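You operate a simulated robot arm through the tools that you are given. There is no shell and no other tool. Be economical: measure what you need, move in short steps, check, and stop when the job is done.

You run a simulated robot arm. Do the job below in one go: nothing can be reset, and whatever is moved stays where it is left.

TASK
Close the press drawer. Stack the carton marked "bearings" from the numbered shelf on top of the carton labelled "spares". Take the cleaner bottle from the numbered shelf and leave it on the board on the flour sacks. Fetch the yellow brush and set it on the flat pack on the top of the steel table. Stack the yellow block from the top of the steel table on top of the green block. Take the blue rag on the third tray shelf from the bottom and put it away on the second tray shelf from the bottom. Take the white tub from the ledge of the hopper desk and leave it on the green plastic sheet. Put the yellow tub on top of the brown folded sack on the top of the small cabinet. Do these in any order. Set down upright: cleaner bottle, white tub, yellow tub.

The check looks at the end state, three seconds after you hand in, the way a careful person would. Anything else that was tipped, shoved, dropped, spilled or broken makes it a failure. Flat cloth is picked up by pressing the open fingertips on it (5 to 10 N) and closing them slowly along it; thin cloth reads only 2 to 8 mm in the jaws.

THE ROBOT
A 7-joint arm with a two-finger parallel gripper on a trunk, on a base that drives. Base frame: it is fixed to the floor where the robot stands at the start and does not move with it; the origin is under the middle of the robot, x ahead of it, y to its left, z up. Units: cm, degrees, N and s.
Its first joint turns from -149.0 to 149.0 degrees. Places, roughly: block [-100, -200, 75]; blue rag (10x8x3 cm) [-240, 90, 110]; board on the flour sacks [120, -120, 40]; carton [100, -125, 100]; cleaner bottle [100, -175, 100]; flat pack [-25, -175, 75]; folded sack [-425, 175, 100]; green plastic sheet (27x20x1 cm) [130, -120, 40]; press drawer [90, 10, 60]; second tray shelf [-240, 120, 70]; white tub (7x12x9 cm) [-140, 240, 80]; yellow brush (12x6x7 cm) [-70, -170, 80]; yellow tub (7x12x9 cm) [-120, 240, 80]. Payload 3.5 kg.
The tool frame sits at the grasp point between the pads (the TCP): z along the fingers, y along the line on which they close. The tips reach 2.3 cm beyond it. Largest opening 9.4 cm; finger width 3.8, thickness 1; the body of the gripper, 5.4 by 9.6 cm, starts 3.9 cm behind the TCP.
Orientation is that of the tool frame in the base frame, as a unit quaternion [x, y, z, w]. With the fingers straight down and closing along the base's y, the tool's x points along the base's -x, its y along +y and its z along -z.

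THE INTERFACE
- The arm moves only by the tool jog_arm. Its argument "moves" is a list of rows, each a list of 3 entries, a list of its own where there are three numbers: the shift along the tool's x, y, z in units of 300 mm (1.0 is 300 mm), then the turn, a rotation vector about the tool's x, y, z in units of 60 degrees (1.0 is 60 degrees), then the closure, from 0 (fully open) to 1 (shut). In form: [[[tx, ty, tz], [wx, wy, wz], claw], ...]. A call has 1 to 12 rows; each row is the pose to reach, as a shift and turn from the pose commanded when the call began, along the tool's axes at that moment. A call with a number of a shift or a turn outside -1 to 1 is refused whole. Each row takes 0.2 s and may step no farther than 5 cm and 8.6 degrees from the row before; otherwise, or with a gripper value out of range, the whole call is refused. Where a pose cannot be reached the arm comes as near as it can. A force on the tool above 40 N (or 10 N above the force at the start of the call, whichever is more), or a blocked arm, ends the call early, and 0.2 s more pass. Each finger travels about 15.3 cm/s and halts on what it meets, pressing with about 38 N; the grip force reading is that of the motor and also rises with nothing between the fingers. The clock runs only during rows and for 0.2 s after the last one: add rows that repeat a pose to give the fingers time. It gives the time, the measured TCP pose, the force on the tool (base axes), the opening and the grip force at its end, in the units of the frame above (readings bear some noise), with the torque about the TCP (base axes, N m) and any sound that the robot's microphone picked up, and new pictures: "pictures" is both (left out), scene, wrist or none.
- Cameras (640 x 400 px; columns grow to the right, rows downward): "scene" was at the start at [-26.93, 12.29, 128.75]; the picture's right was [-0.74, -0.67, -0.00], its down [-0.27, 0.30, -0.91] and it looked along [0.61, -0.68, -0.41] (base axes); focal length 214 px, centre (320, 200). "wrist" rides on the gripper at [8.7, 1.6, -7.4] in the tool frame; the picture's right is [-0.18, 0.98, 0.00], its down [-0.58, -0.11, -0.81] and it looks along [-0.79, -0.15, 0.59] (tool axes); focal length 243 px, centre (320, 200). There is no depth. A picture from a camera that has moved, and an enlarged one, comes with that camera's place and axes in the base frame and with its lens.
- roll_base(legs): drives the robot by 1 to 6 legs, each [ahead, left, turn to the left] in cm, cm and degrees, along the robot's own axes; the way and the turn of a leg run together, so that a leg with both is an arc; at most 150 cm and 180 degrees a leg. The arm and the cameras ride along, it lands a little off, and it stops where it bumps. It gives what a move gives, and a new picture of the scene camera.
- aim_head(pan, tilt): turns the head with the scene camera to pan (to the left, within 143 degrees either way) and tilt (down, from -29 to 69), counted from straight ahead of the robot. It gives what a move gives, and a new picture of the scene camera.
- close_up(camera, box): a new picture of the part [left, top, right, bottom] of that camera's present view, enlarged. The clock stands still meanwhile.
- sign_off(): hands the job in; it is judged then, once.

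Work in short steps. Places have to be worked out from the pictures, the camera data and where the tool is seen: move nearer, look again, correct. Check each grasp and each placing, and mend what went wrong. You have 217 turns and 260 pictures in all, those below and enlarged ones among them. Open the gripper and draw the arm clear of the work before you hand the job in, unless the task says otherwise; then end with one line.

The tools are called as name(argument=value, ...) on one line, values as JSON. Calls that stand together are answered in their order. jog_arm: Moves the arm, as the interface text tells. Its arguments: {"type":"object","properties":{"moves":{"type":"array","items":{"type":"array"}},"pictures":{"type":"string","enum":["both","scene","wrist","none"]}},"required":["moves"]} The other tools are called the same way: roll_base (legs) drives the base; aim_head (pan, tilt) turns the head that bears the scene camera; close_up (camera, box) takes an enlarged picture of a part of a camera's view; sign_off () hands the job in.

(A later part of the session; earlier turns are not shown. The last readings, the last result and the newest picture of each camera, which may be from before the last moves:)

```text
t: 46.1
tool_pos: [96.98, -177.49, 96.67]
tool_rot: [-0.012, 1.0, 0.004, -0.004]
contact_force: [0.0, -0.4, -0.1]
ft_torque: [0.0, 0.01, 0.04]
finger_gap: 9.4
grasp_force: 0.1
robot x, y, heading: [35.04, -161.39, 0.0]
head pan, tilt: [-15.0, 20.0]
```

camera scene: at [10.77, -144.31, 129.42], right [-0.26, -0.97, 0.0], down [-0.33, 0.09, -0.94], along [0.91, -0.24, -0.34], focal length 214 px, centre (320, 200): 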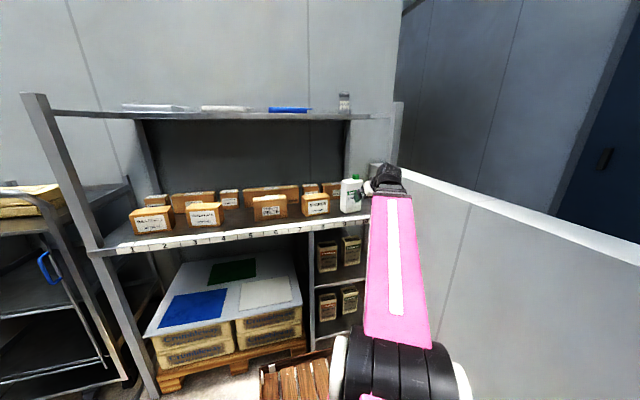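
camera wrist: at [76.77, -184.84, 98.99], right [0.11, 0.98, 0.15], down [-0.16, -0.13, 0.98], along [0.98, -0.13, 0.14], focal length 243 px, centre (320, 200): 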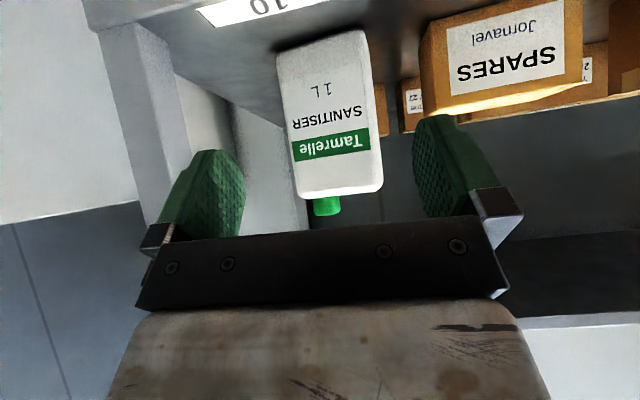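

Free. Shift the base left 20 cm.

roll_base(legs=[[0, 20, 0]])

```text
t: 47.7
tool_pos: [96.78, -157.71, 96.57]
tool_rot: [-0.012, 1.0, 0.005, -0.004]
contact_force: [0.9, 0.5, -0.4]
ft_torque: [0.01, 0.0, -0.01]
finger_gap: 9.42
grasp_force: 0.1
robot x, y, heading: [35.18, -141.29, 0.2]
head pan, tilt: [-15.0, 20.0]
camera scene: at [10.68, -124.61, 129.42], right [-0.26, -0.97, 0.0], down [-0.33, 0.09, -0.94], along [0.91, -0.24, -0.34], focal length 214 px, centre (320, 200)
```

scene: 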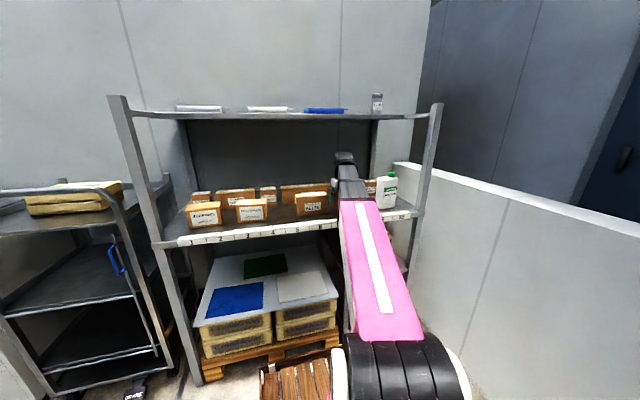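

Now raise to z≈107 while moving right, then yaw 60° of the needed 90°.

jog_arm(moves=[[[0, -0.02, -0.15], [0, 0, 0], 0], [[0, -0.08, -0.28], [0, 0, 0.1], 0], [[-0.02, -0.2, -0.34], [0, 0, 0.24], 0], [[-0.04, -0.32, -0.34], [0, 0, 0.38], 0], [[-0.06, -0.44, -0.34], [0, 0, 0.52], 0], [[-0.08, -0.56, -0.34], [0, 0, 0.66], 0], [[-0.1, -0.68, -0.34], [0, 0, 0.8], 0], [[-0.12, -0.78, -0.34], [0, 0, 0.92], 0], [[-0.12, -0.78, -0.34], [0, 0, 1.0], 0]], pictures="wrist")

```text
t: 48.2
tool_pos: [97.12, -158.76, 101.08]
tool_rot: [-0.009, 1.0, 0.002, 0.005]
contact_force: [7.3, -1.5, -14.8]
ft_torque: [-0.18, -0.72, -0.03]
finger_gap: 9.4
grasp_force: 0.0
robot x, y, heading: [34.67, -140.93, 0.1]
head pan, tilt: [-15.0, 20.0]
stopped in row 2: the force on the tool passed its limit at 77 N (the readings are from after the stop); the commanded pose is now the measured one
camera wrist: at [88.43, -157.24, 108.57], right [0.16, 0.99, 0.01], down [0.57, -0.1, 0.81], along [0.8, -0.13, -0.58], focal length 243 px, centre (320, 200)
```

wrist: 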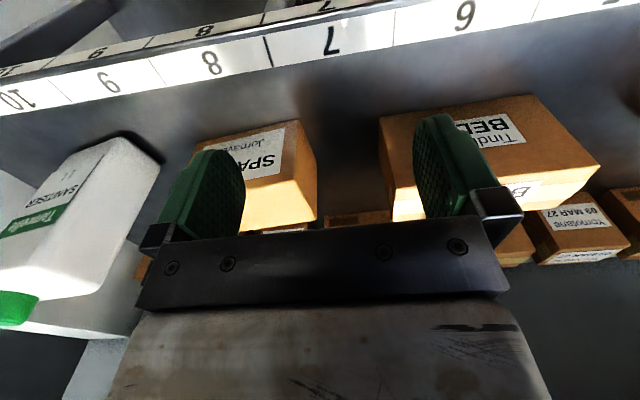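

Self-contact again at short reach. Lower back, move right first (longer reach), then raise and yaw.

jog_arm(moves=[[[0, -0.02, 0.15], [0, 0, 0], 0], [[0, -0.17, 0.15], [0, 0, 0], 0], [[0, -0.32, 0.15], [0, 0, 0], 0], [[0, -0.47, 0.15], [0, 0, 0], 0], [[0, -0.62, 0.15], [0, 0, 0], 0], [[0, -0.76, 0.15], [0, 0, 0], 0], [[-0.02, -0.8, 0.05], [0, 0, 0], 0], [[-0.03, -0.84, -0.08], [0, 0, 0], 0], [[-0.03, -0.86, -0.2], [0, 0, 0], 0]], pictures="none")

```text
t: 50.2
tool_pos: [98.41, -184.4, 106.94]
tool_rot: [-0.01, 1.0, 0.002, 0.007]
contact_force: [12.1, -4.1, -21.5]
ft_torque: [-0.23, -0.87, 0.01]
finger_gap: 9.42
grasp_force: 0.0
robot x, y, heading: [34.99, -140.97, 0.1]
head pan, tilt: [-15.0, 20.0]
```

The contact seems to be camera-versus-forearm; yawing the camera to +y should relieve it. Yaw 60° while moving slightly left.

jog_arm(moves=[[[0, 0.04, 0], [0, 0, 0.13], 0], [[0, 0.08, 0], [0, 0, 0.26], 0], [[0, 0.12, 0], [0, 0, 0.39], 0], [[0, 0.15, 0], [0, 0, 0.52], 0], [[0, 0.15, 0], [0, 0, 0.65], 0], [[0, 0.15, 0], [0, 0, 0.78], 0], [[0, 0.15, 0], [0, 0, 0.9], 0], [[0, 0.15, 0], [0, 0, 1.0], 0]], pictures="wrist")

```text
t: 50.5
tool_pos: [98.56, -183.66, 106.94]
tool_rot: [0.025, 1.0, -0.001, 0.011]
contact_force: [1.2, 1.8, -3.2]
ft_torque: [-0.21, -0.14, -0.11]
finger_gap: 9.39
grasp_force: 0.0
robot x, y, heading: [34.56, -141.04, 0.4]
head pan, tilt: [-15.0, 20.0]
stopped in row 1: the force on the tool passed its limit at 105 N (the readings are from after the stop); the commanded pose is now the measured one
camera wrist: at [89.88, -181.58, 114.23], right [0.23, 0.97, 0.0], down [0.56, -0.14, 0.82], along [0.8, -0.19, -0.57], focal length 243 px, centre (320, 200)
```

wrist: 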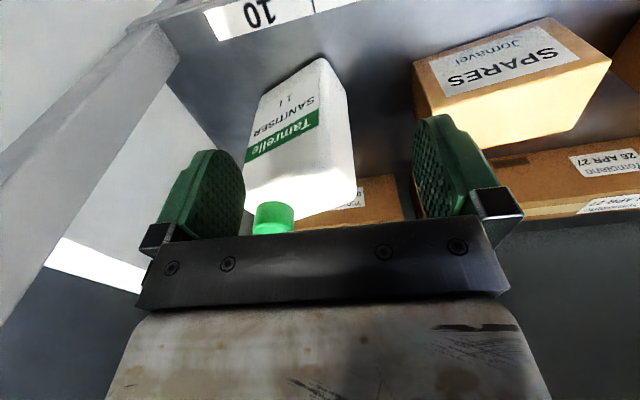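

Contact mostly gone. Move left to y≈−174 (clear of the bottle), slightly lower, then yaw.

jog_arm(moves=[[[0, 0.06, 0.06], [0, 0, 0], 0], [[-0.02, 0.18, 0.1], [0, 0, 0.04], 0], [[-0.04, 0.3, 0.1], [0, 0, 0.16], 0], [[-0.04, 0.33, 0.1], [0, 0, 0.3], 0], [[-0.04, 0.33, 0.1], [0, 0, 0.44], 0], [[-0.04, 0.33, 0.1], [0, 0, 0.58], 0], [[-0.04, 0.33, 0.1], [0, 0, 0.72], 0], [[-0.04, 0.33, 0.1], [0, 0, 0.86], 0], [[-0.04, 0.33, 0.1], [0, 0, 1.0], 0]], pictures="wrist")

```text
t: 52.5
tool_pos: [100.27, -173.91, 103.78]
tool_rot: [0.523, 0.853, 0.005, 0.01]
contact_force: [-0.1, -0.2, 0.6]
ft_torque: [0.04, -0.01, -0.01]
finger_gap: 9.41
grasp_force: 0.0
robot x, y, heading: [34.81, -140.99, 0.5]
head pan, tilt: [-15.0, 20.0]
camera wrist: at [97.69, -165.35, 111.28], right [0.96, 0.28, 0.02], down [0.15, -0.57, 0.81], along [0.24, -0.78, -0.58], focal length 243 px, centre (320, 200)
```

wrist: 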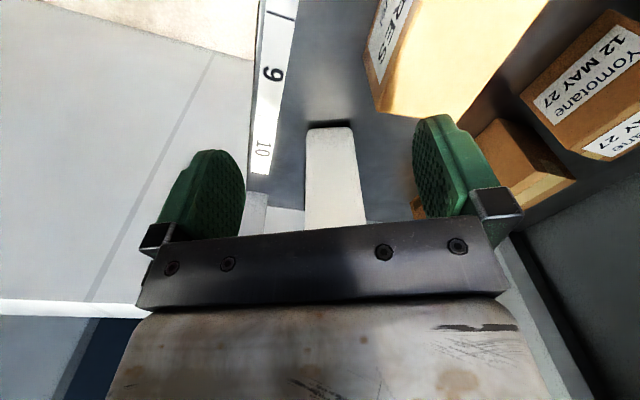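

Bottle side: x 102.1–107.2, near side y≈−183. Finish the yaw (27°).

jog_arm(moves=[[[0, 0, -0.02], [0, 0, 0.13], 0], [[0, 0, -0.04], [0, 0, 0.26], 0], [[0, 0, -0.06], [0, 0, 0.36], 0], [[0, 0, -0.08], [0, 0, 0.45], 0]], pictures="none")

```text
t: 53.5
tool_pos: [100.3, -173.83, 106.3]
tool_rot: [0.707, 0.707, 0.007, 0.008]
contact_force: [0.1, -1.0, -0.5]
ft_torque: [-0.02, 0.02, 0.0]
finger_gap: 9.38
grasp_force: 0.1
robot x, y, heading: [35.13, -141.16, 0.1]
head pan, tilt: [-15.0, 20.0]
```

Now move over the bottle's near side and lean 20° so the palm clears the cap.

jog_arm(moves=[[[-0.08, 0.05, -0.05], [0, -0.1, 0], 0], [[-0.17, 0.1, -0.05], [0, -0.2, 0], 0], [[-0.27, 0.147, -0.05], [0, -0.3, 0], 0], [[-0.357, 0.147, -0.05], [0, -0.333, 0], 0]], pictures="both")

```text
t: 54.5
tool_pos: [104.76, -184.5, 107.91]
tool_rot: [0.697, 0.696, -0.117, 0.131]
contact_force: [0.7, 0.0, 0.3]
ft_torque: [0.01, 0.04, 0.0]
finger_gap: 9.38
grasp_force: 0.0
robot x, y, heading: [34.95, -141.2, 0.1]
head pan, tilt: [-15.0, 20.0]
camera scene: at [10.68, -124.62, 129.42], right [-0.25, -0.97, 0.0], down [-0.33, 0.09, -0.94], along [0.91, -0.24, -0.34], focal length 214 px, centre (320, 200)
camera wrist: at [106.26, -173.83, 111.97], right [0.98, -0.17, 0.08], down [-0.13, -0.27, 0.96], along [-0.14, -0.95, -0.28], focal length 243 px, centre (320, 200)
```

scene: 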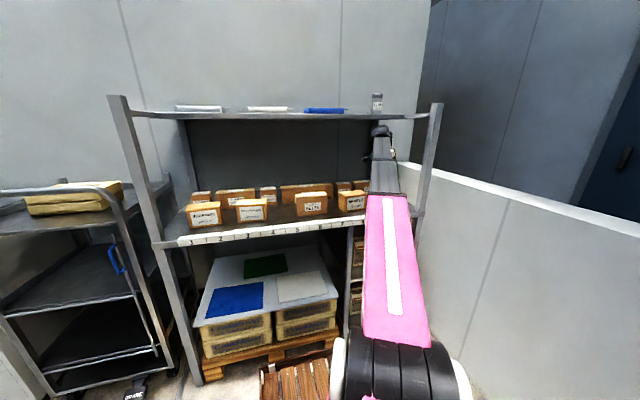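
wrist: 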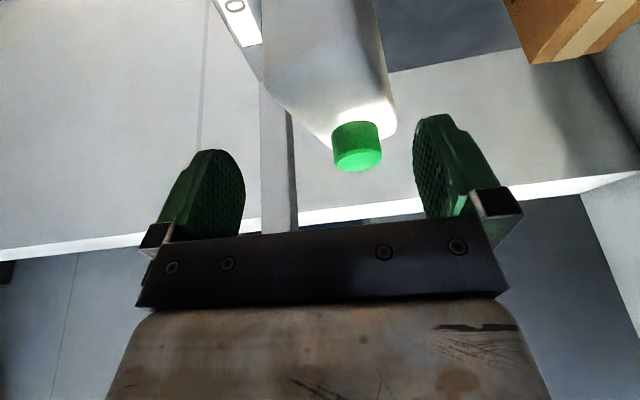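

Well centered between the fingers; cap is clear on the far side. Descend vertically to z≈97.

jog_arm(moves=[[[0.03, 0, 0.09], [0, 0, 0], 0], [[0.06, 0, 0.18], [0, 0, 0], 0], [[0.095, 0, 0.265], [0, 0, 0], 0], [[0.125, 0, 0.345], [0, 0, 0], 0]], pictures="wrist")

```text
t: 55.5
tool_pos: [105.02, -184.55, 99.27]
tool_rot: [0.696, 0.695, -0.115, 0.137]
contact_force: [-2.6, 4.9, 20.8]
ft_torque: [0.39, -0.57, 0.25]
finger_gap: 9.38
grasp_force: 0.0
robot x, y, heading: [34.92, -141.2, 0.0]
head pan, tilt: [-15.0, 20.0]
stopped in row 4: the force on the tool passed its limit at 63 N (the readings are from after the stop); the commanded pose is now the measured one
camera wrist: at [106.48, -173.94, 103.31], right [0.98, -0.17, 0.09], down [-0.14, -0.26, 0.96], along [-0.14, -0.95, -0.28], focal length 243 px, centre (320, 200)
```

wrist: 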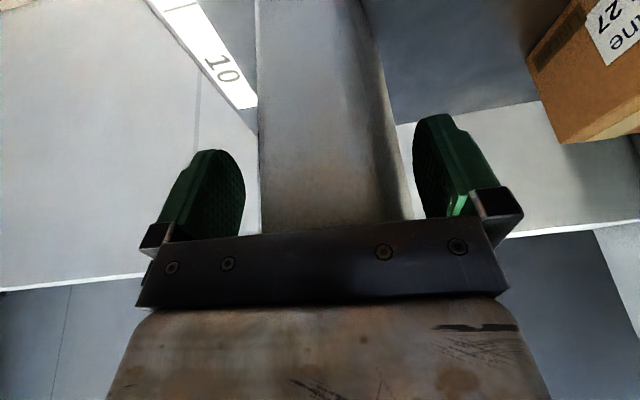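

The palm rests on the bottle's shoulder — grip depth is as good as it gets. Back off ~0.7 cm and close.

jog_arm(moves=[[[-0.008, 0, -0.023], [0, 0, 0], 0], [[-0.008, 0, -0.023], [0, 0, 0], 0.5], [[-0.008, 0, -0.023], [0, 0, 0], 1], [[-0.008, 0, -0.023], [0, 0, 0], 1], [[-0.008, 0, -0.023], [0, 0, 0], 1]], pictures="wrist")

```text
t: 56.6
tool_pos: [105.03, -184.77, 99.84]
tool_rot: [0.697, 0.695, -0.114, 0.136]
contact_force: [-2.4, -2.1, -1.0]
ft_torque: [-0.3, 0.54, -0.07]
finger_gap: 5.84
grasp_force: 38.1
robot x, y, heading: [35.07, -141.22, 0.4]
head pan, tilt: [-15.0, 20.0]
camera wrist: at [106.5, -174.04, 103.96], right [0.98, -0.17, 0.09], down [-0.14, -0.26, 0.96], along [-0.14, -0.95, -0.28], focal length 243 px, centre (320, 200)
```

wrist: 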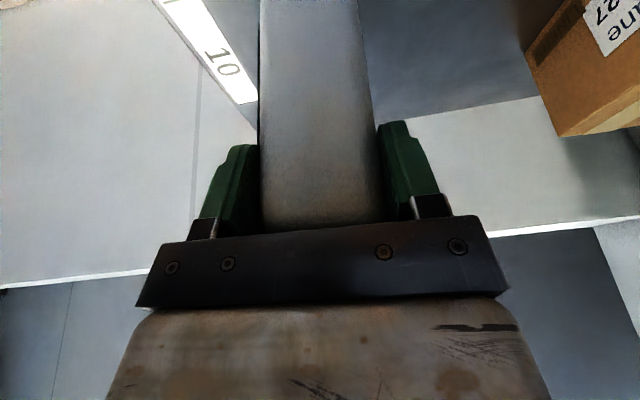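

Gripped (5.84 cm). Lift straight up 5 cm.

jog_arm(moves=[[[-0.02, 0, -0.06], [0, 0, 0], 1], [[-0.045, 0, -0.125], [0, 0, 0], 1], [[-0.06, 0, -0.165], [0, 0, 0], 1]], pictures="both")

```text
t: 57.5
tool_pos: [104.83, -184.64, 104.81]
tool_rot: [0.697, 0.695, -0.115, 0.135]
contact_force: [0.8, -0.5, -8.3]
ft_torque: [0.33, 0.04, -0.03]
finger_gap: 5.77
grasp_force: 37.8
robot x, y, heading: [34.92, -141.2, 0.2]
head pan, tilt: [-15.0, 20.0]
camera scene: at [10.71, -124.63, 129.43], right [-0.26, -0.97, 0.0], down [-0.33, 0.09, -0.94], along [0.91, -0.24, -0.34], focal length 214 px, centre (320, 200)
camera wrist: at [106.36, -174.05, 109.01], right [0.98, -0.17, 0.09], down [-0.13, -0.26, 0.95], along [-0.14, -0.95, -0.28], focal length 243 px, centre (320, 200)
```

scene: 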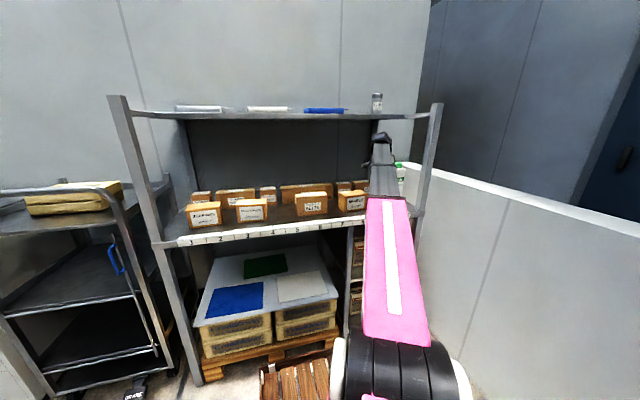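
wrist: 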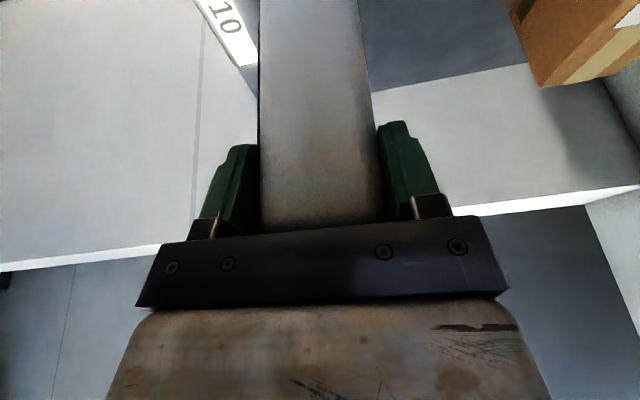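

Weight ~8 N, held. Pull the bottle out of the shelf toward −x by 16 cm.

jog_arm(moves=[[[-0.06, -0.13, -0.165], [0, 0, 0], 1], [[-0.06, -0.26, -0.165], [0, 0, 0], 1], [[-0.06, -0.39, -0.165], [0, 0, 0], 1], [[-0.06, -0.53, -0.165], [0, 0, 0], 1]], pictures="none")

```text
refused: row 1 steps farther than a row can; nothing moved
```

jog_arm(moves=[[[0, -0.13, 0], [0, 0, 0], 1], [[0, -0.26, 0], [0, 0, 0], 1], [[0, -0.39, 0], [0, 0, 0], 1], [[0, -0.53, 0], [0, 0, 0], 1]], pictures="none")

```text
t: 58.5
tool_pos: [88.79, -184.68, 104.61]
tool_rot: [0.697, 0.695, -0.115, 0.134]
contact_force: [0.7, -1.3, -9.4]
ft_torque: [0.37, 0.07, 0.01]
finger_gap: 5.82
grasp_force: 38.8
robot x, y, heading: [34.99, -141.4, -0.1]
head pan, tilt: [-15.0, 20.0]
```

Clear of the rail. Now lower and move left in front of the shelf in two steps.

jog_arm(moves=[[[0.03, -0.12, 0.02], [0, 0, 0], 1], [[0.14, -0.167, 0.08], [0, 0, 0], 1], [[0.27, -0.167, 0.16], [0, 0, 0], 1], [[0.41, -0.167, 0.24], [0, 0, 0], 1], [[0.55, -0.167, 0.32], [0, 0, 0], 1], [[0.69, -0.167, 0.4], [0, 0, 0], 1], [[0.818, -0.167, 0.477], [0, 0, 0], 1]], pictures="none")

```text
t: 60.0
tool_pos: [84.57, -166.83, 82.38]
tool_rot: [0.697, 0.695, -0.115, 0.136]
contact_force: [0.0, 0.3, -8.9]
ft_torque: [0.37, 0.02, -0.01]
finger_gap: 5.79
grasp_force: 38.4
robot x, y, heading: [34.78, -141.39, 0.1]
head pan, tilt: [-15.0, 20.0]
```

jog_arm(moves=[[[0.13, 0, 0.07], [0, 0, 0], 1], [[0.26, 0, 0.14], [0, 0, 0], 1], [[0.39, 0, 0.21], [0, 0, 0], 1], [[0.52, 0, 0.29], [0, 0, 0], 1], [[0.65, 0, 0.36], [0, 0, 0], 1], [[0.77, 0, 0.43], [0, 0, 0], 1], [[0.883, 0, 0.489], [0, 0, 0], 1]], pictures="both")

```text
t: 61.6
tool_pos: [85.03, -147.11, 59.49]
tool_rot: [0.697, 0.694, -0.116, 0.135]
contact_force: [0.4, 0.5, -9.1]
ft_torque: [0.33, -0.03, 0.0]
finger_gap: 5.79
grasp_force: 38.1
robot x, y, heading: [34.55, -141.33, 0.1]
head pan, tilt: [-15.0, 20.0]
camera scene: at [10.71, -124.61, 129.42], right [-0.26, -0.97, 0.0], down [-0.33, 0.09, -0.94], along [0.91, -0.24, -0.34], focal length 214 px, centre (320, 200)
camera wrist: at [86.52, -136.48, 63.63], right [0.98, -0.17, 0.09], down [-0.14, -0.26, 0.96], along [-0.14, -0.95, -0.28], focal length 243 px, centre (320, 200)
```

scene: 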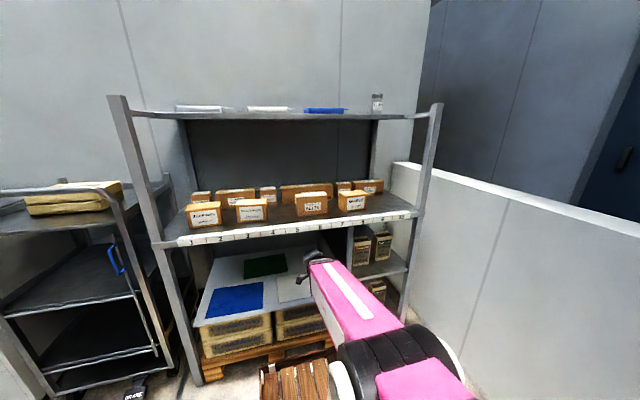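
wrist: 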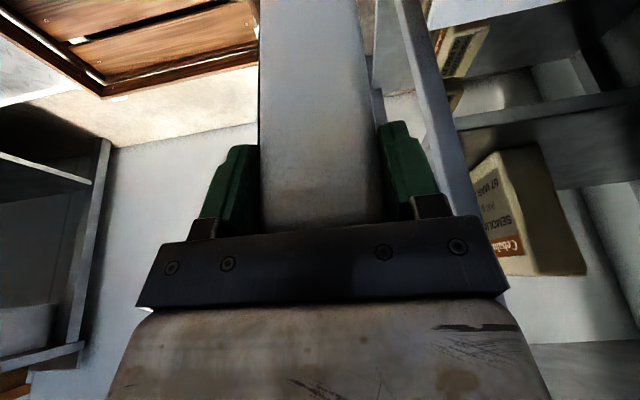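

Shoulder and boom are below the rail height, so the way in is open. Move forward 30 cm under the shelf over the board.

jog_arm(moves=[[[0.079, 0.1, 0.059], [0, 0, 0], 1], [[0.079, 0.25, 0.059], [0, 0, 0], 1], [[0.079, 0.4, 0.059], [0, 0, 0], 1], [[0.079, 0.55, 0.059], [0, 0, 0], 1], [[0.079, 0.7, 0.059], [0, 0, 0], 1], [[0.079, 0.85, 0.059], [0, 0, 0], 1], [[0.079, 1.0, 0.059], [0, 0, 0], 1]], pictures="both")

```text
t: 63.2
tool_pos: [115.35, -145.34, 57.72]
tool_rot: [0.698, 0.694, -0.116, 0.135]
contact_force: [-1.6, 0.6, -10.1]
ft_torque: [0.37, 0.0, -0.01]
finger_gap: 5.8
grasp_force: 38.0
robot x, y, heading: [34.63, -141.33, 0.2]
head pan, tilt: [-15.0, 20.0]
camera scene: at [10.71, -124.62, 129.42], right [-0.26, -0.97, 0.0], down [-0.33, 0.09, -0.94], along [0.91, -0.24, -0.34], focal length 214 px, centre (320, 200)
camera wrist: at [116.81, -134.7, 61.81], right [0.98, -0.17, 0.09], down [-0.13, -0.26, 0.96], along [-0.14, -0.95, -0.28], focal length 243 px, centre (320, 200)
```

scene: 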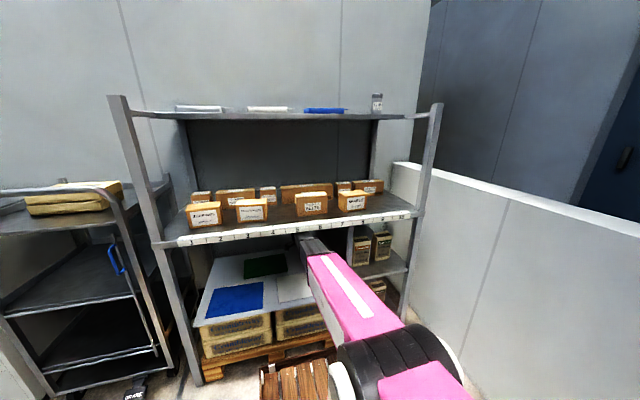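
wrist: 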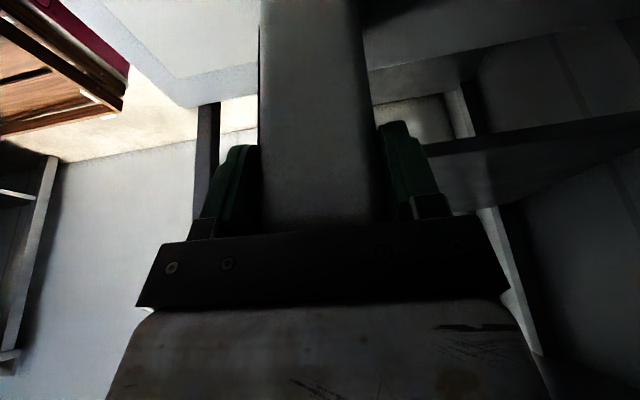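

Going well. Forward another 13 cm to clear the white sheet.

jog_arm(moves=[[[0, 0.11, 0], [0, 0, 0], 1], [[0, 0.22, 0], [0, 0, 0], 1], [[0, 0.33, 0], [0, 0, 0], 1], [[0, 0.45, 0], [0, 0, 0], 1]], pictures="wrist")

close_up(camera="scene", box=[180, 200, 420, 350])

```text
t: 64.2
tool_pos: [127.63, -145.45, 57.56]
tool_rot: [0.696, 0.696, -0.117, 0.133]
contact_force: [0.3, 0.6, -9.6]
ft_torque: [0.38, 0.03, 0.04]
finger_gap: 5.78
grasp_force: 38.3
robot x, y, heading: [34.3, -140.98, 0.4]
head pan, tilt: [-15.0, 20.0]
camera wrist: at [129.17, -134.75, 61.68], right [0.98, -0.17, 0.09], down [-0.13, -0.26, 0.96], along [-0.14, -0.95, -0.28], focal length 243 px, centre (320, 200)
```

wrist: 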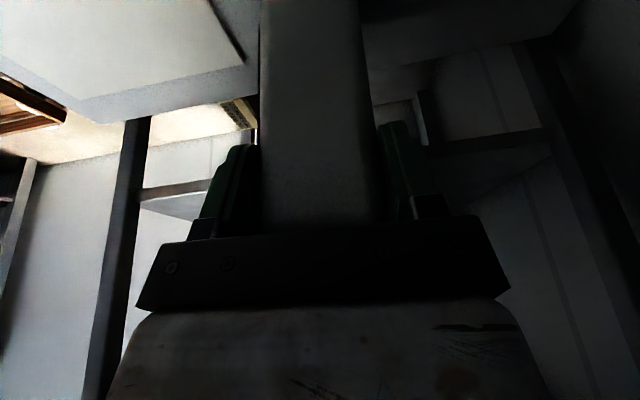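

```text
2.67 times, centred on (300, 275) of scene
camera zoom: at [10.53, -124.63, 129.43], right [-0.26, -0.97, 0.0], down [-0.33, 0.09, -0.94], along [0.91, -0.24, -0.34], focal length 572 px, centre (373, 0)
```

zoom: 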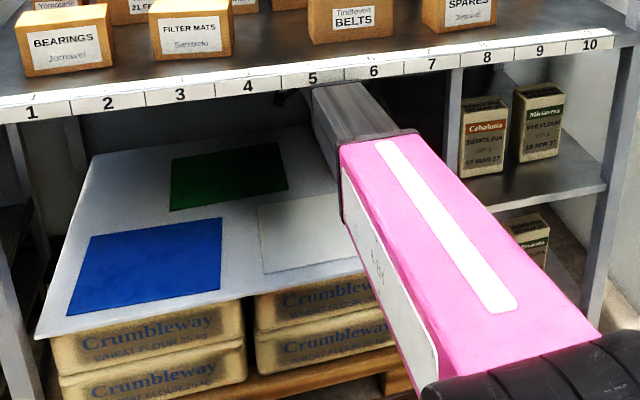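

Bottle is past the white sheet and 3 cm+ inside the board's right edge. Lower 3.5 cm first.

jog_arm(moves=[[[0.014, 0, 0.037], [0, 0, 0], 1], [[0.028, 0, 0.074], [0, 0, 0], 1], [[0.041, 0, 0.109], [0, 0, 0], 1], [[0.041, 0, 0.109], [0, 0, 0], 1]], pictures="none")

```text
t: 65.2
tool_pos: [128.85, -145.21, 54.64]
tool_rot: [0.697, 0.694, -0.116, 0.135]
contact_force: [0.0, -0.5, -9.5]
ft_torque: [0.33, 0.01, -0.01]
finger_gap: 5.78
grasp_force: 38.6
robot x, y, heading: [34.97, -141.29, 0.0]
head pan, tilt: [-15.0, 20.0]
```

jog_arm(moves=[[[0.004, 0, 0.012], [0, 0, 0], 1], [[0.008, 0, 0.022], [0, 0, 0], 1], [[0.012, 0, 0.032], [0, 0, 0], 1], [[0.016, 0, 0.042], [0, 0, 0], 1]], pictures="none")

```text
t: 66.2
tool_pos: [128.76, -145.22, 53.57]
tool_rot: [0.696, 0.696, -0.115, 0.137]
contact_force: [3.1, 5.1, 37.8]
ft_torque: [-0.3, 0.72, 0.12]
finger_gap: 5.7
grasp_force: 38.3
robot x, y, heading: [34.9, -141.5, 0.3]
head pan, tilt: [-15.0, 20.0]
```

It's on the board. Ease 0.4 cm up and open.

jog_arm(moves=[[[-0.004, 0, -0.011], [0, 0, 0], 1], [[-0.005, 0, -0.013], [0, 0, 0], 0.6], [[-0.005, 0, -0.013], [0, 0, 0], 0], [[-0.005, 0, -0.013], [0, 0, 0], 0], [[-0.02, 0, -0.06], [0, 0, 0], 0], [[-0.045, 0, -0.12], [0, 0, 0], 0], [[-0.07, 0, -0.19], [0, 0, 0], 0]], pictures="wrist")

```text
t: 67.8
tool_pos: [128.38, -145.25, 57.38]
tool_rot: [0.696, 0.696, -0.123, 0.127]
contact_force: [-0.2, 0.6, 0.5]
ft_torque: [0.01, 0.02, 0.02]
finger_gap: 9.41
grasp_force: 0.0
robot x, y, heading: [34.86, -141.05, 0.2]
head pan, tilt: [-15.0, 20.0]
camera wrist: at [129.98, -134.52, 61.45], right [0.98, -0.17, 0.07], down [-0.11, -0.26, 0.96], along [-0.14, -0.95, -0.28], focal length 243 px, centre (320, 200)
```

wrist: 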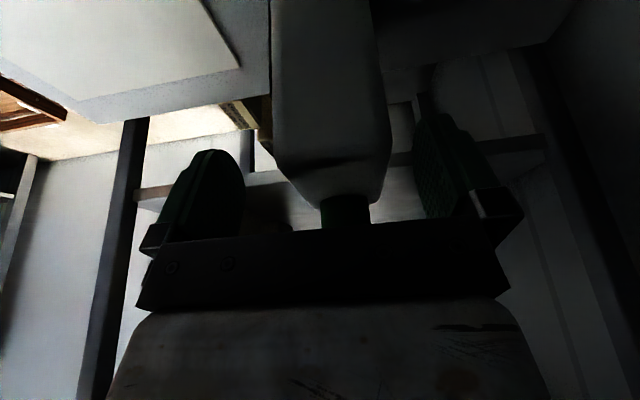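

Bottle stands upright. Slide off sideways (+y), then back out toward −x.

jog_arm(moves=[[[0.06, 0, -0.05], [0, 0, 0], 0], [[0.16, 0, -0.09], [0, 0, 0], 0], [[0.26, 0, -0.13], [0, 0, 0], 0], [[0.363, 0, -0.171], [0, 0, 0], 0], [[0.363, -0.15, -0.171], [0, 0, 0], 0], [[0.363, -0.3, -0.171], [0, 0, 0], 0], [[0.363, -0.45, -0.171], [0, 0, 0], 0], [[0.363, -0.6, -0.171], [0, 0, 0], 0], [[0.363, -0.75, -0.171], [0, 0, 0], 0], [[0.363, -0.9, -0.171], [0, 0, 0], 0], [[0.363, -1.0, -0.171], [0, 0, 0], 0]], pictures="scene")

close_up(camera="scene", box=[180, 200, 420, 350])

```text
t: 69.3
tool_pos: [121.04, -132.14, 58.61]
tool_rot: [0.693, 0.698, -0.121, 0.131]
contact_force: [0.0, 0.2, -0.8]
ft_torque: [-0.01, 0.01, 0.0]
finger_gap: 9.39
grasp_force: 0.0
robot x, y, heading: [35.03, -140.8, 0.5]
head pan, tilt: [-15.0, 20.0]
stopped in row 7: the force on the tool passed its limit at 65 N (the readings are from after the stop); the commanded pose is now the measured one
camera scene: at [11.11, -124.31, 129.44], right [-0.25, -0.97, 0.0], down [-0.33, 0.09, -0.94], along [0.91, -0.24, -0.34], focal length 214 px, centre (320, 200)
```

scene: 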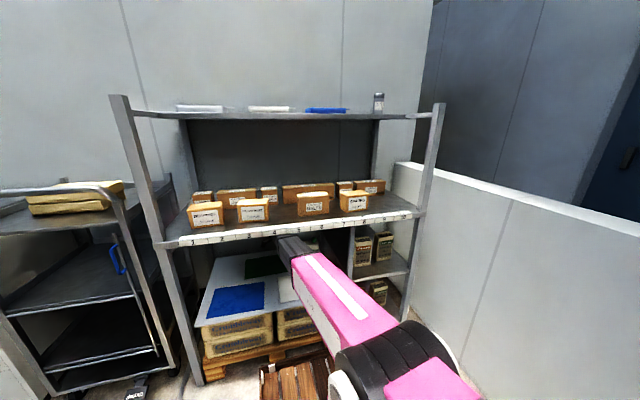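

```text
2.67 times, centred on (300, 275) of scene
camera zoom: at [11.11, -124.31, 129.44], right [-0.25, -0.97, 0.0], down [-0.33, 0.09, -0.94], along [0.91, -0.24, -0.34], focal length 572 px, centre (373, 0)
```

zoom: 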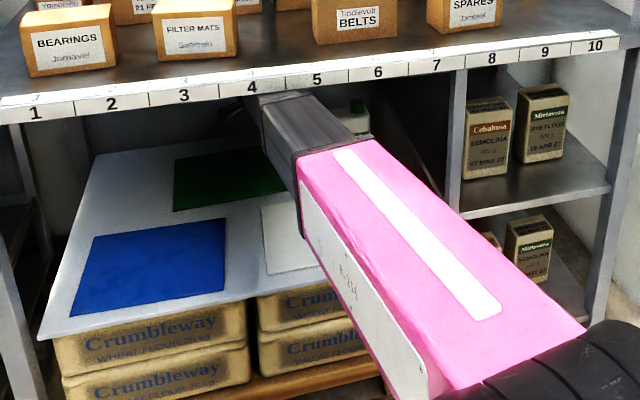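

Probably the boom brushed the underside of the rail; nothing looks displaced, bottle stands. Lower 5 cm and retreat again.

jog_arm(moves=[[[0.03, 0, 0.08], [0, 0, 0], 0], [[0.058, 0, 0.157], [0, 0, 0], 0], [[0.058, -0.1, 0.157], [0, 0, 0], 0], [[0.058, -0.25, 0.157], [0, 0, 0], 0], [[0.058, -0.4, 0.157], [0, 0, 0], 0], [[0.058, -0.55, 0.157], [0, 0, 0], 0], [[0.058, -0.7, 0.157], [0, 0, 0], 0], [[0.058, -0.85, 0.157], [0, 0, 0], 0], [[0.058, -1.0, 0.157], [0, 0, 0], 0]], pictures="scene")

```text
t: 71.3
tool_pos: [90.89, -132.27, 53.66]
tool_rot: [0.694, 0.698, -0.119, 0.133]
contact_force: [0.4, -0.1, 0.0]
ft_torque: [0.01, -0.01, 0.01]
finger_gap: 9.4
grasp_force: 0.0
robot x, y, heading: [35.33, -141.12, 0.2]
head pan, tilt: [-15.0, 20.0]
camera scene: at [11.01, -124.35, 129.42], right [-0.25, -0.97, 0.0], down [-0.33, 0.09, -0.94], along [0.91, -0.24, -0.34], focal length 214 px, centre (320, 200)
```

scene: 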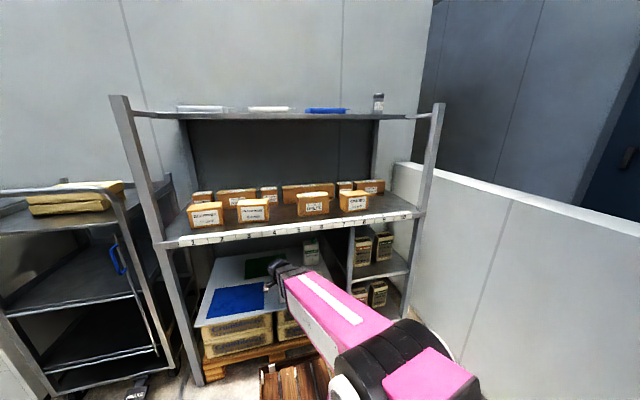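

Bottle is placed. Back out a bit more and straighten the tool, then reposition the base left and back.

jog_arm(moves=[[[0, -0.1, 0], [0, 0, 0], 0], [[0, -0.22, 0], [0, 0.12, 0], 0], [[0, -0.22, 0], [0, 0.24, 0], 0], [[0, -0.22, 0], [0, 0.34, 0], 0]], pictures="none")

roll_base(legs=[[0, 19, 0], [-23, 0, 0]])

```text
t: 72.3
tool_pos: [84.6, -132.31, 53.28]
tool_rot: [0.704, 0.711, 0.006, 0.006]
contact_force: [-0.1, -0.5, 0.2]
ft_torque: [0.02, -0.01, 0.04]
finger_gap: 9.42
grasp_force: 0.0
robot x, y, heading: [35.21, -141.05, 0.3]
head pan, tilt: [-15.0, 20.0]
```

```text
t: 75.2
tool_pos: [61.5, -113.68, 53.36]
tool_rot: [0.705, 0.709, 0.006, 0.007]
contact_force: [-0.3, 0.1, 0.1]
ft_torque: [-0.04, -0.03, -0.02]
finger_gap: 9.42
grasp_force: 0.0
robot x, y, heading: [11.73, -122.39, 0.2]
head pan, tilt: [-15.0, 20.0]
camera scene: at [-12.16, -105.61, 129.42], right [-0.25, -0.97, 0.0], down [-0.33, 0.09, -0.94], along [0.91, -0.24, -0.34], focal length 214 px, centre (320, 200)
```

scene: 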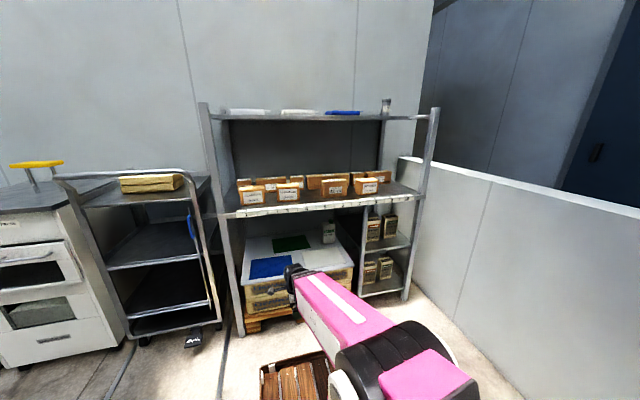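

Raise to z≈106 and out toward (84,−98) in two calls.

jog_arm(moves=[[[0.04, 0.06, -0.14], [0, 0, 0], 0], [[0.08, 0.12, -0.28], [0, 0, 0], 0], [[0.12, 0.18, -0.42], [0, 0, 0], 0], [[0.16, 0.24, -0.56], [0, 0, 0], 0], [[0.2, 0.3, -0.7], [0, 0, 0], 0], [[0.24, 0.36, -0.84], [0, 0, 0], 0], [[0.28, 0.42, -0.98], [0, 0, 0], 0]], pictures="none")

jog_arm(moves=[[[0.04, 0.06, -0.14], [0, 0, 0], 0], [[0.08, 0.12, -0.28], [0, 0, 0], 0], [[0.12, 0.18, -0.42], [0, 0, 0], 0], [[0.16, 0.24, -0.56], [0, 0, 0], 0], [[0.2, 0.3, -0.68], [0, 0, 0], 0], [[0.24, 0.33, -0.78], [0, 0, 0], 0]], pictures="wrist")

```text
t: 76.8
tool_pos: [73.35, -105.05, 82.93]
tool_rot: [0.704, 0.71, 0.005, 0.006]
contact_force: [0.2, -0.3, -0.1]
ft_torque: [0.02, -0.02, 0.02]
finger_gap: 9.41
grasp_force: 0.0
robot x, y, heading: [12.02, -122.41, 0.5]
head pan, tilt: [-15.0, 20.0]
```

```text
t: 78.2
tool_pos: [82.93, -97.84, 106.61]
tool_rot: [0.704, 0.71, 0.005, 0.006]
contact_force: [-0.4, -0.1, 0.7]
ft_torque: [0.0, -0.01, 0.0]
finger_gap: 9.41
grasp_force: 0.1
robot x, y, heading: [11.93, -122.57, 0.5]
head pan, tilt: [-15.0, 20.0]
camera wrist: at [84.35, -89.2, 114.21], right [0.98, -0.18, 0.02], down [-0.12, -0.58, 0.81], along [-0.13, -0.79, -0.59], focal length 243 px, centre (320, 200)
```

wrist: 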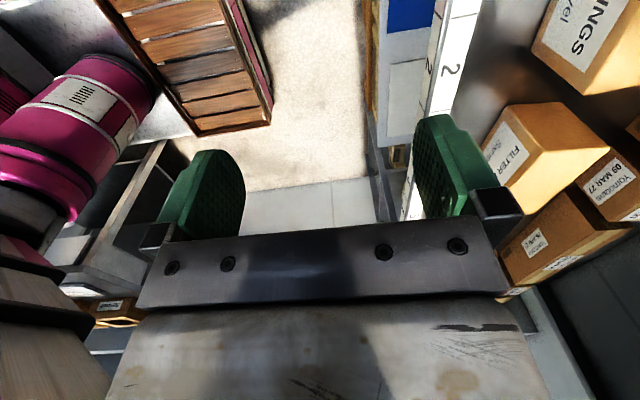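

The camera side would graze the left post, so I'll enter at y≈−110 and shift left once inside.

jog_arm(moves=[[[-0.14, 0.02, 0], [0, 0, 0], 0], [[-0.28, 0.04, 0], [0, 0, 0], 0], [[-0.4, 0.05, 0], [0, 0, 0], 0]], pictures="none")

roll_base(legs=[[23, 0, 0]])

close_up(camera="wrist", box=[0, 0, 640, 400])

```text
t: 79.0
tool_pos: [84.32, -109.98, 106.53]
tool_rot: [0.704, 0.71, 0.006, 0.007]
contact_force: [0.9, -0.1, 0.9]
ft_torque: [0.0, -0.01, 0.02]
finger_gap: 9.4
grasp_force: 0.0
robot x, y, heading: [11.82, -122.46, -0.0]
head pan, tilt: [-15.0, 20.0]
```

```text
t: 80.7
tool_pos: [107.51, -110.06, 106.5]
tool_rot: [0.706, 0.709, 0.006, 0.007]
contact_force: [0.6, -0.1, 0.2]
ft_torque: [-0.04, -0.01, -0.01]
finger_gap: 9.43
grasp_force: 0.1
robot x, y, heading: [35.35, -122.1, 0.4]
head pan, tilt: [-15.0, 20.0]
camera scene: at [11.02, -105.41, 129.42], right [-0.26, -0.97, 0.0], down [-0.33, 0.09, -0.94], along [0.91, -0.24, -0.34], focal length 214 px, centre (320, 200)
```

scene: 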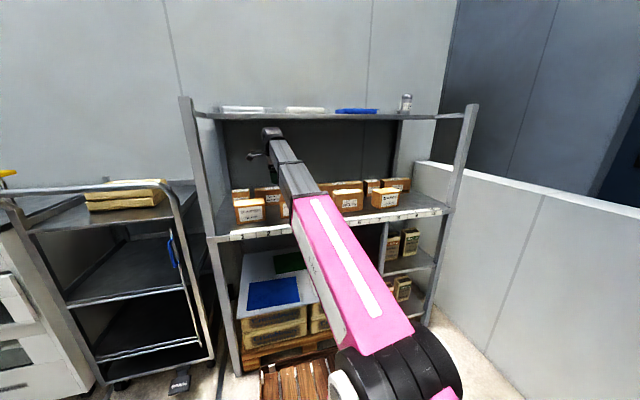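

```text
1.00 times, centred on (320, 200) of wrist (not enlarged: the box is as wide or as high as the picture)
camera zoom: at [108.95, -101.41, 114.13], right [0.98, -0.18, 0.02], down [-0.12, -0.58, 0.81], along [-0.14, -0.79, -0.59], focal length 243 px, centre (320, 200)
```

zoom: 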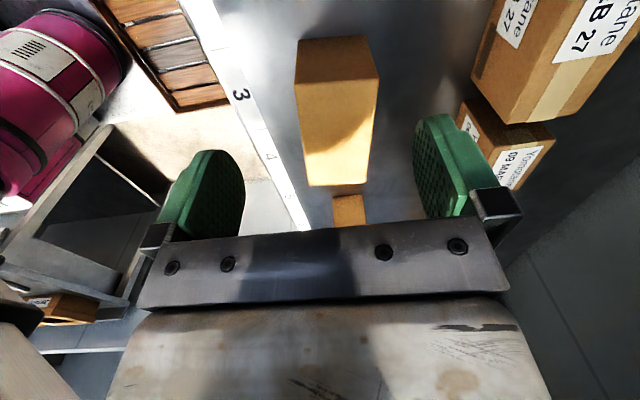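

The FILTER MATS box is in view; shift left 12.5 cm over BEARINGS.

jog_arm(moves=[[[0.14, 0, 0], [0, 0, 0], 0], [[0.28, 0, 0], [0, 0, 0], 0], [[0.418, 0.01, 0], [0, 0, 0], 0]], pictures="wrist")

```text
t: 81.5
tool_pos: [107.79, -97.57, 106.52]
tool_rot: [0.705, 0.709, 0.005, 0.007]
contact_force: [0.3, 0.1, -0.1]
ft_torque: [-0.01, -0.01, 0.0]
finger_gap: 9.4
grasp_force: 0.0
robot x, y, heading: [35.14, -121.85, 0.4]
head pan, tilt: [-15.0, 20.0]
camera wrist: at [109.28, -88.93, 114.12], right [0.98, -0.18, 0.02], down [-0.12, -0.58, 0.81], along [-0.14, -0.79, -0.59], focal length 243 px, centre (320, 200)
```

wrist: 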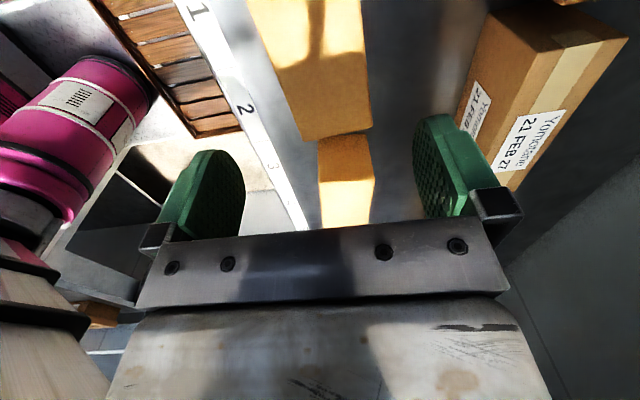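

Box spans x 104.2–111.5, centered under the fingers. Descend to z≈92 and close.

jog_arm(moves=[[[0, 0, 0.12], [0, 0, 0], 0], [[0, 0, 0.24], [0, 0, 0], 0], [[0, 0, 0.36], [0, 0, 0], 0], [[0, 0, 0.47], [0, 0, 0], 0], [[0, 0, 0.47], [0, 0, 0], 0.5], [[0, 0, 0.47], [0, 0, 0], 1], [[0, 0, 0.47], [0, 0, 0], 1]], pictures="wrist")

```text
t: 83.1
tool_pos: [107.87, -97.43, 92.35]
tool_rot: [0.706, 0.708, 0.005, 0.007]
contact_force: [-0.8, -0.6, 6.5]
ft_torque: [0.05, 0.37, 0.3]
finger_gap: 6.99
grasp_force: 38.4
robot x, y, heading: [35.07, -122.02, 0.1]
head pan, tilt: [-15.0, 20.0]
camera wrist: at [109.39, -88.84, 99.98], right [0.98, -0.18, 0.02], down [-0.12, -0.58, 0.81], along [-0.13, -0.79, -0.59], focal length 243 px, centre (320, 200)
```

wrist: 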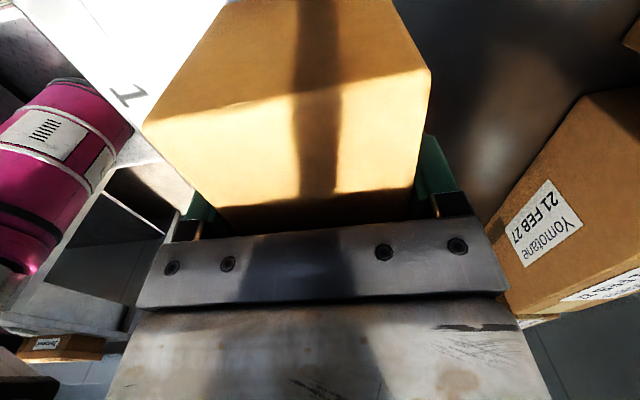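

Gripped (7.0 cm). Lift to z≈107.

jog_arm(moves=[[[0, 0, -0.12], [0, 0, 0], 1], [[0, 0, -0.25], [0, 0, 0], 1], [[0, 0, -0.38], [0, 0, 0], 1], [[0, 0, -0.48], [0, 0, 0], 1]], pictures="wrist")

```text
t: 84.1
tool_pos: [107.9, -97.46, 106.73]
tool_rot: [0.706, 0.708, 0.005, 0.007]
contact_force: [-0.7, -0.6, -3.0]
ft_torque: [0.06, 0.02, 0.0]
finger_gap: 6.98
grasp_force: 37.7
robot x, y, heading: [35.2, -122.35, 0.6]
head pan, tilt: [-15.0, 20.0]
camera wrist: at [109.29, -88.85, 114.3], right [0.98, -0.18, 0.02], down [-0.12, -0.58, 0.81], along [-0.14, -0.79, -0.59], focal length 243 px, centre (320, 200)
```

wrist: 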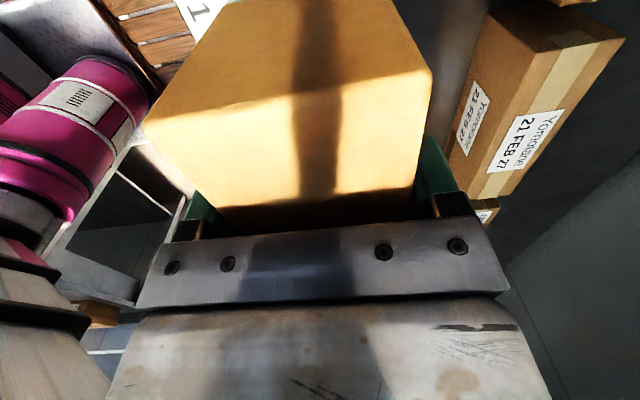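

Lifted. Drive the base right 38 cm.

roll_base(legs=[[0, -38, 0]])

jog_arm(moves=[[[-0.13, 0, 0], [0, 0, 0], 1], [[-0.26, 0, 0], [0, 0, 0], 1], [[-0.39, 0, 0], [0, 0, 0], 1], [[-0.5, 0, 0], [0, 0, 0], 1]], pictures="wrist")

```text
t: 86.5
tool_pos: [107.94, -135.99, 106.71]
tool_rot: [0.707, 0.707, 0.005, 0.007]
contact_force: [0.2, 0.4, -3.4]
ft_torque: [0.01, 0.01, 0.0]
finger_gap: 7.01
grasp_force: 38.3
robot x, y, heading: [34.74, -160.22, 0.1]
head pan, tilt: [-15.0, 20.0]
camera scene: at [11.12, -143.68, 129.42], right [-0.26, -0.97, 0.0], down [-0.33, 0.09, -0.94], along [0.91, -0.24, -0.34], focal length 214 px, centre (320, 200)
```

scene: 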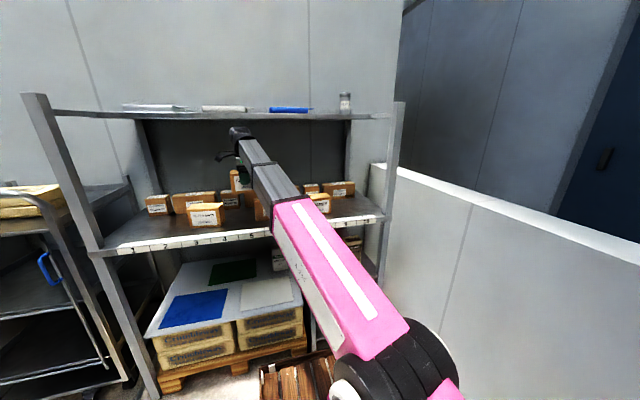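

```text
t: 87.5
tool_pos: [107.97, -150.84, 106.7]
tool_rot: [0.706, 0.708, 0.006, 0.006]
contact_force: [-0.4, -0.6, -2.6]
ft_torque: [0.02, -0.02, 0.03]
finger_gap: 6.99
grasp_force: 38.0
robot x, y, heading: [35.42, -160.49, -0.1]
head pan, tilt: [-15.0, 20.0]
camera wrist: at [109.5, -142.21, 114.25], right [0.98, -0.18, 0.02], down [-0.12, -0.58, 0.81], along [-0.14, -0.79, -0.59], focal length 243 px, centre (320, 200)
```

wrist: 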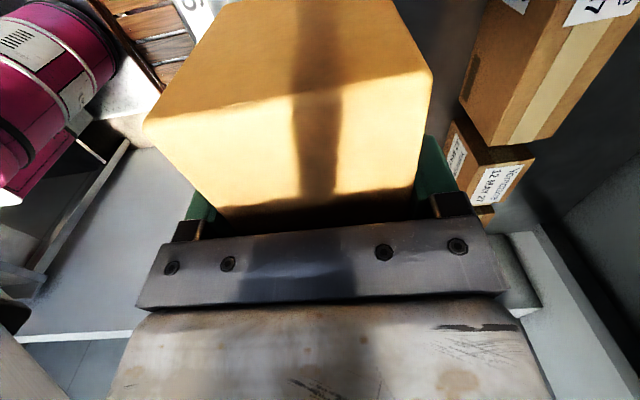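

The held box hides SPARES; from earlier views its center is ≈(107.8, −168.3) with ~5° yaw. Move above it and lower to just above contact.

jog_arm(moves=[[[-0.15, 0, 0], [0, 0, -0.03], 1], [[-0.3, 0, 0], [0, 0, -0.07], 1], [[-0.45, 0, 0], [0, 0, -0.07], 1], [[-0.583, 0, 0], [0, 0, -0.07], 1], [[-0.583, 0, 0.08], [0, 0, -0.07], 1], [[-0.583, 0, 0.15], [0, 0, -0.07], 1]], pictures="both")

close_up(camera="scene", box=[200, 120, 400, 245])

```text
t: 88.9
tool_pos: [108.1, -168.59, 102.35]
tool_rot: [0.68, 0.733, 0.005, 0.007]
contact_force: [0.0, 0.8, -2.6]
ft_torque: [-0.02, 0.0, -0.04]
finger_gap: 6.98
grasp_force: 37.8
robot x, y, heading: [35.34, -160.38, -0.1]
head pan, tilt: [-15.0, 20.0]
camera scene: at [11.13, -143.68, 129.42], right [-0.26, -0.97, 0.0], down [-0.33, 0.09, -0.94], along [0.91, -0.24, -0.34], focal length 214 px, centre (320, 200)
camera wrist: at [108.96, -159.74, 109.83], right [0.99, -0.11, 0.02], down [-0.08, -0.59, 0.81], along [-0.08, -0.8, -0.59], focal length 243 px, centre (320, 200)
```

scene: 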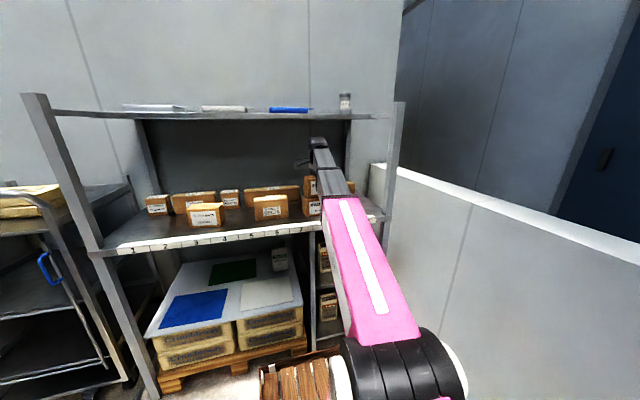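
wrist: 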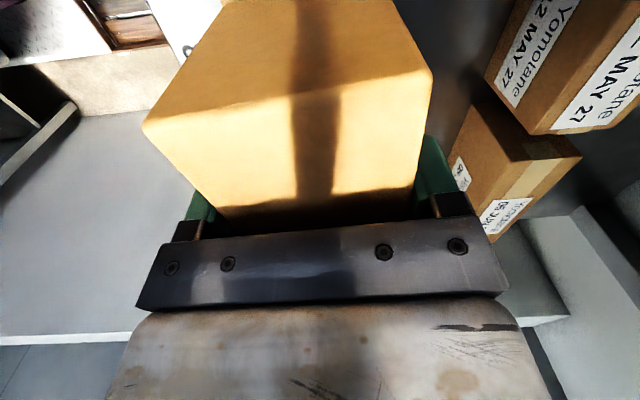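

```text
3.20 times, centred on (300, 182) of scene
camera zoom: at [11.13, -143.68, 129.42], right [-0.26, -0.97, 0.0], down [-0.33, 0.09, -0.94], along [0.91, -0.24, -0.34], focal length 686 px, centre (384, 256)
```

zoom: 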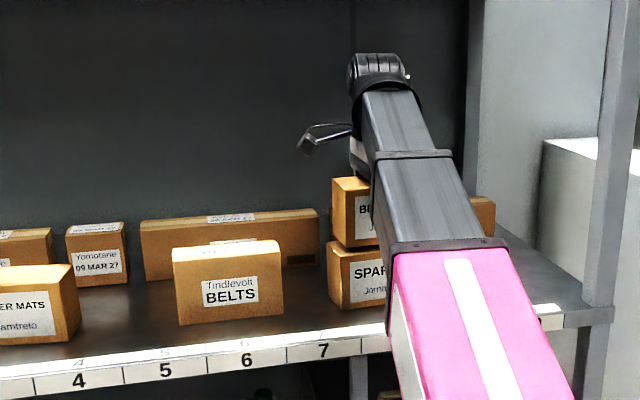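

Aligned within about half a centimetre. Lower until contact in small rows.

jog_arm(moves=[[[0.013, 0, 0.03], [0, 0, 0], 1], [[0.013, 0, 0.045], [0, 0, 0], 1], [[0.013, 0, 0.055], [0, 0, 0], 1], [[0.013, 0, 0.062], [0, 0, 0], 1]], pictures="none")

```text
t: 89.9
tool_pos: [108.06, -168.09, 100.53]
tool_rot: [0.68, 0.734, 0.006, 0.008]
contact_force: [2.0, -0.9, 38.2]
ft_torque: [-0.13, 1.25, 0.03]
finger_gap: 6.99
grasp_force: 38.2
robot x, y, heading: [35.37, -160.37, -0.0]
head pan, tilt: [-15.0, 20.0]
```

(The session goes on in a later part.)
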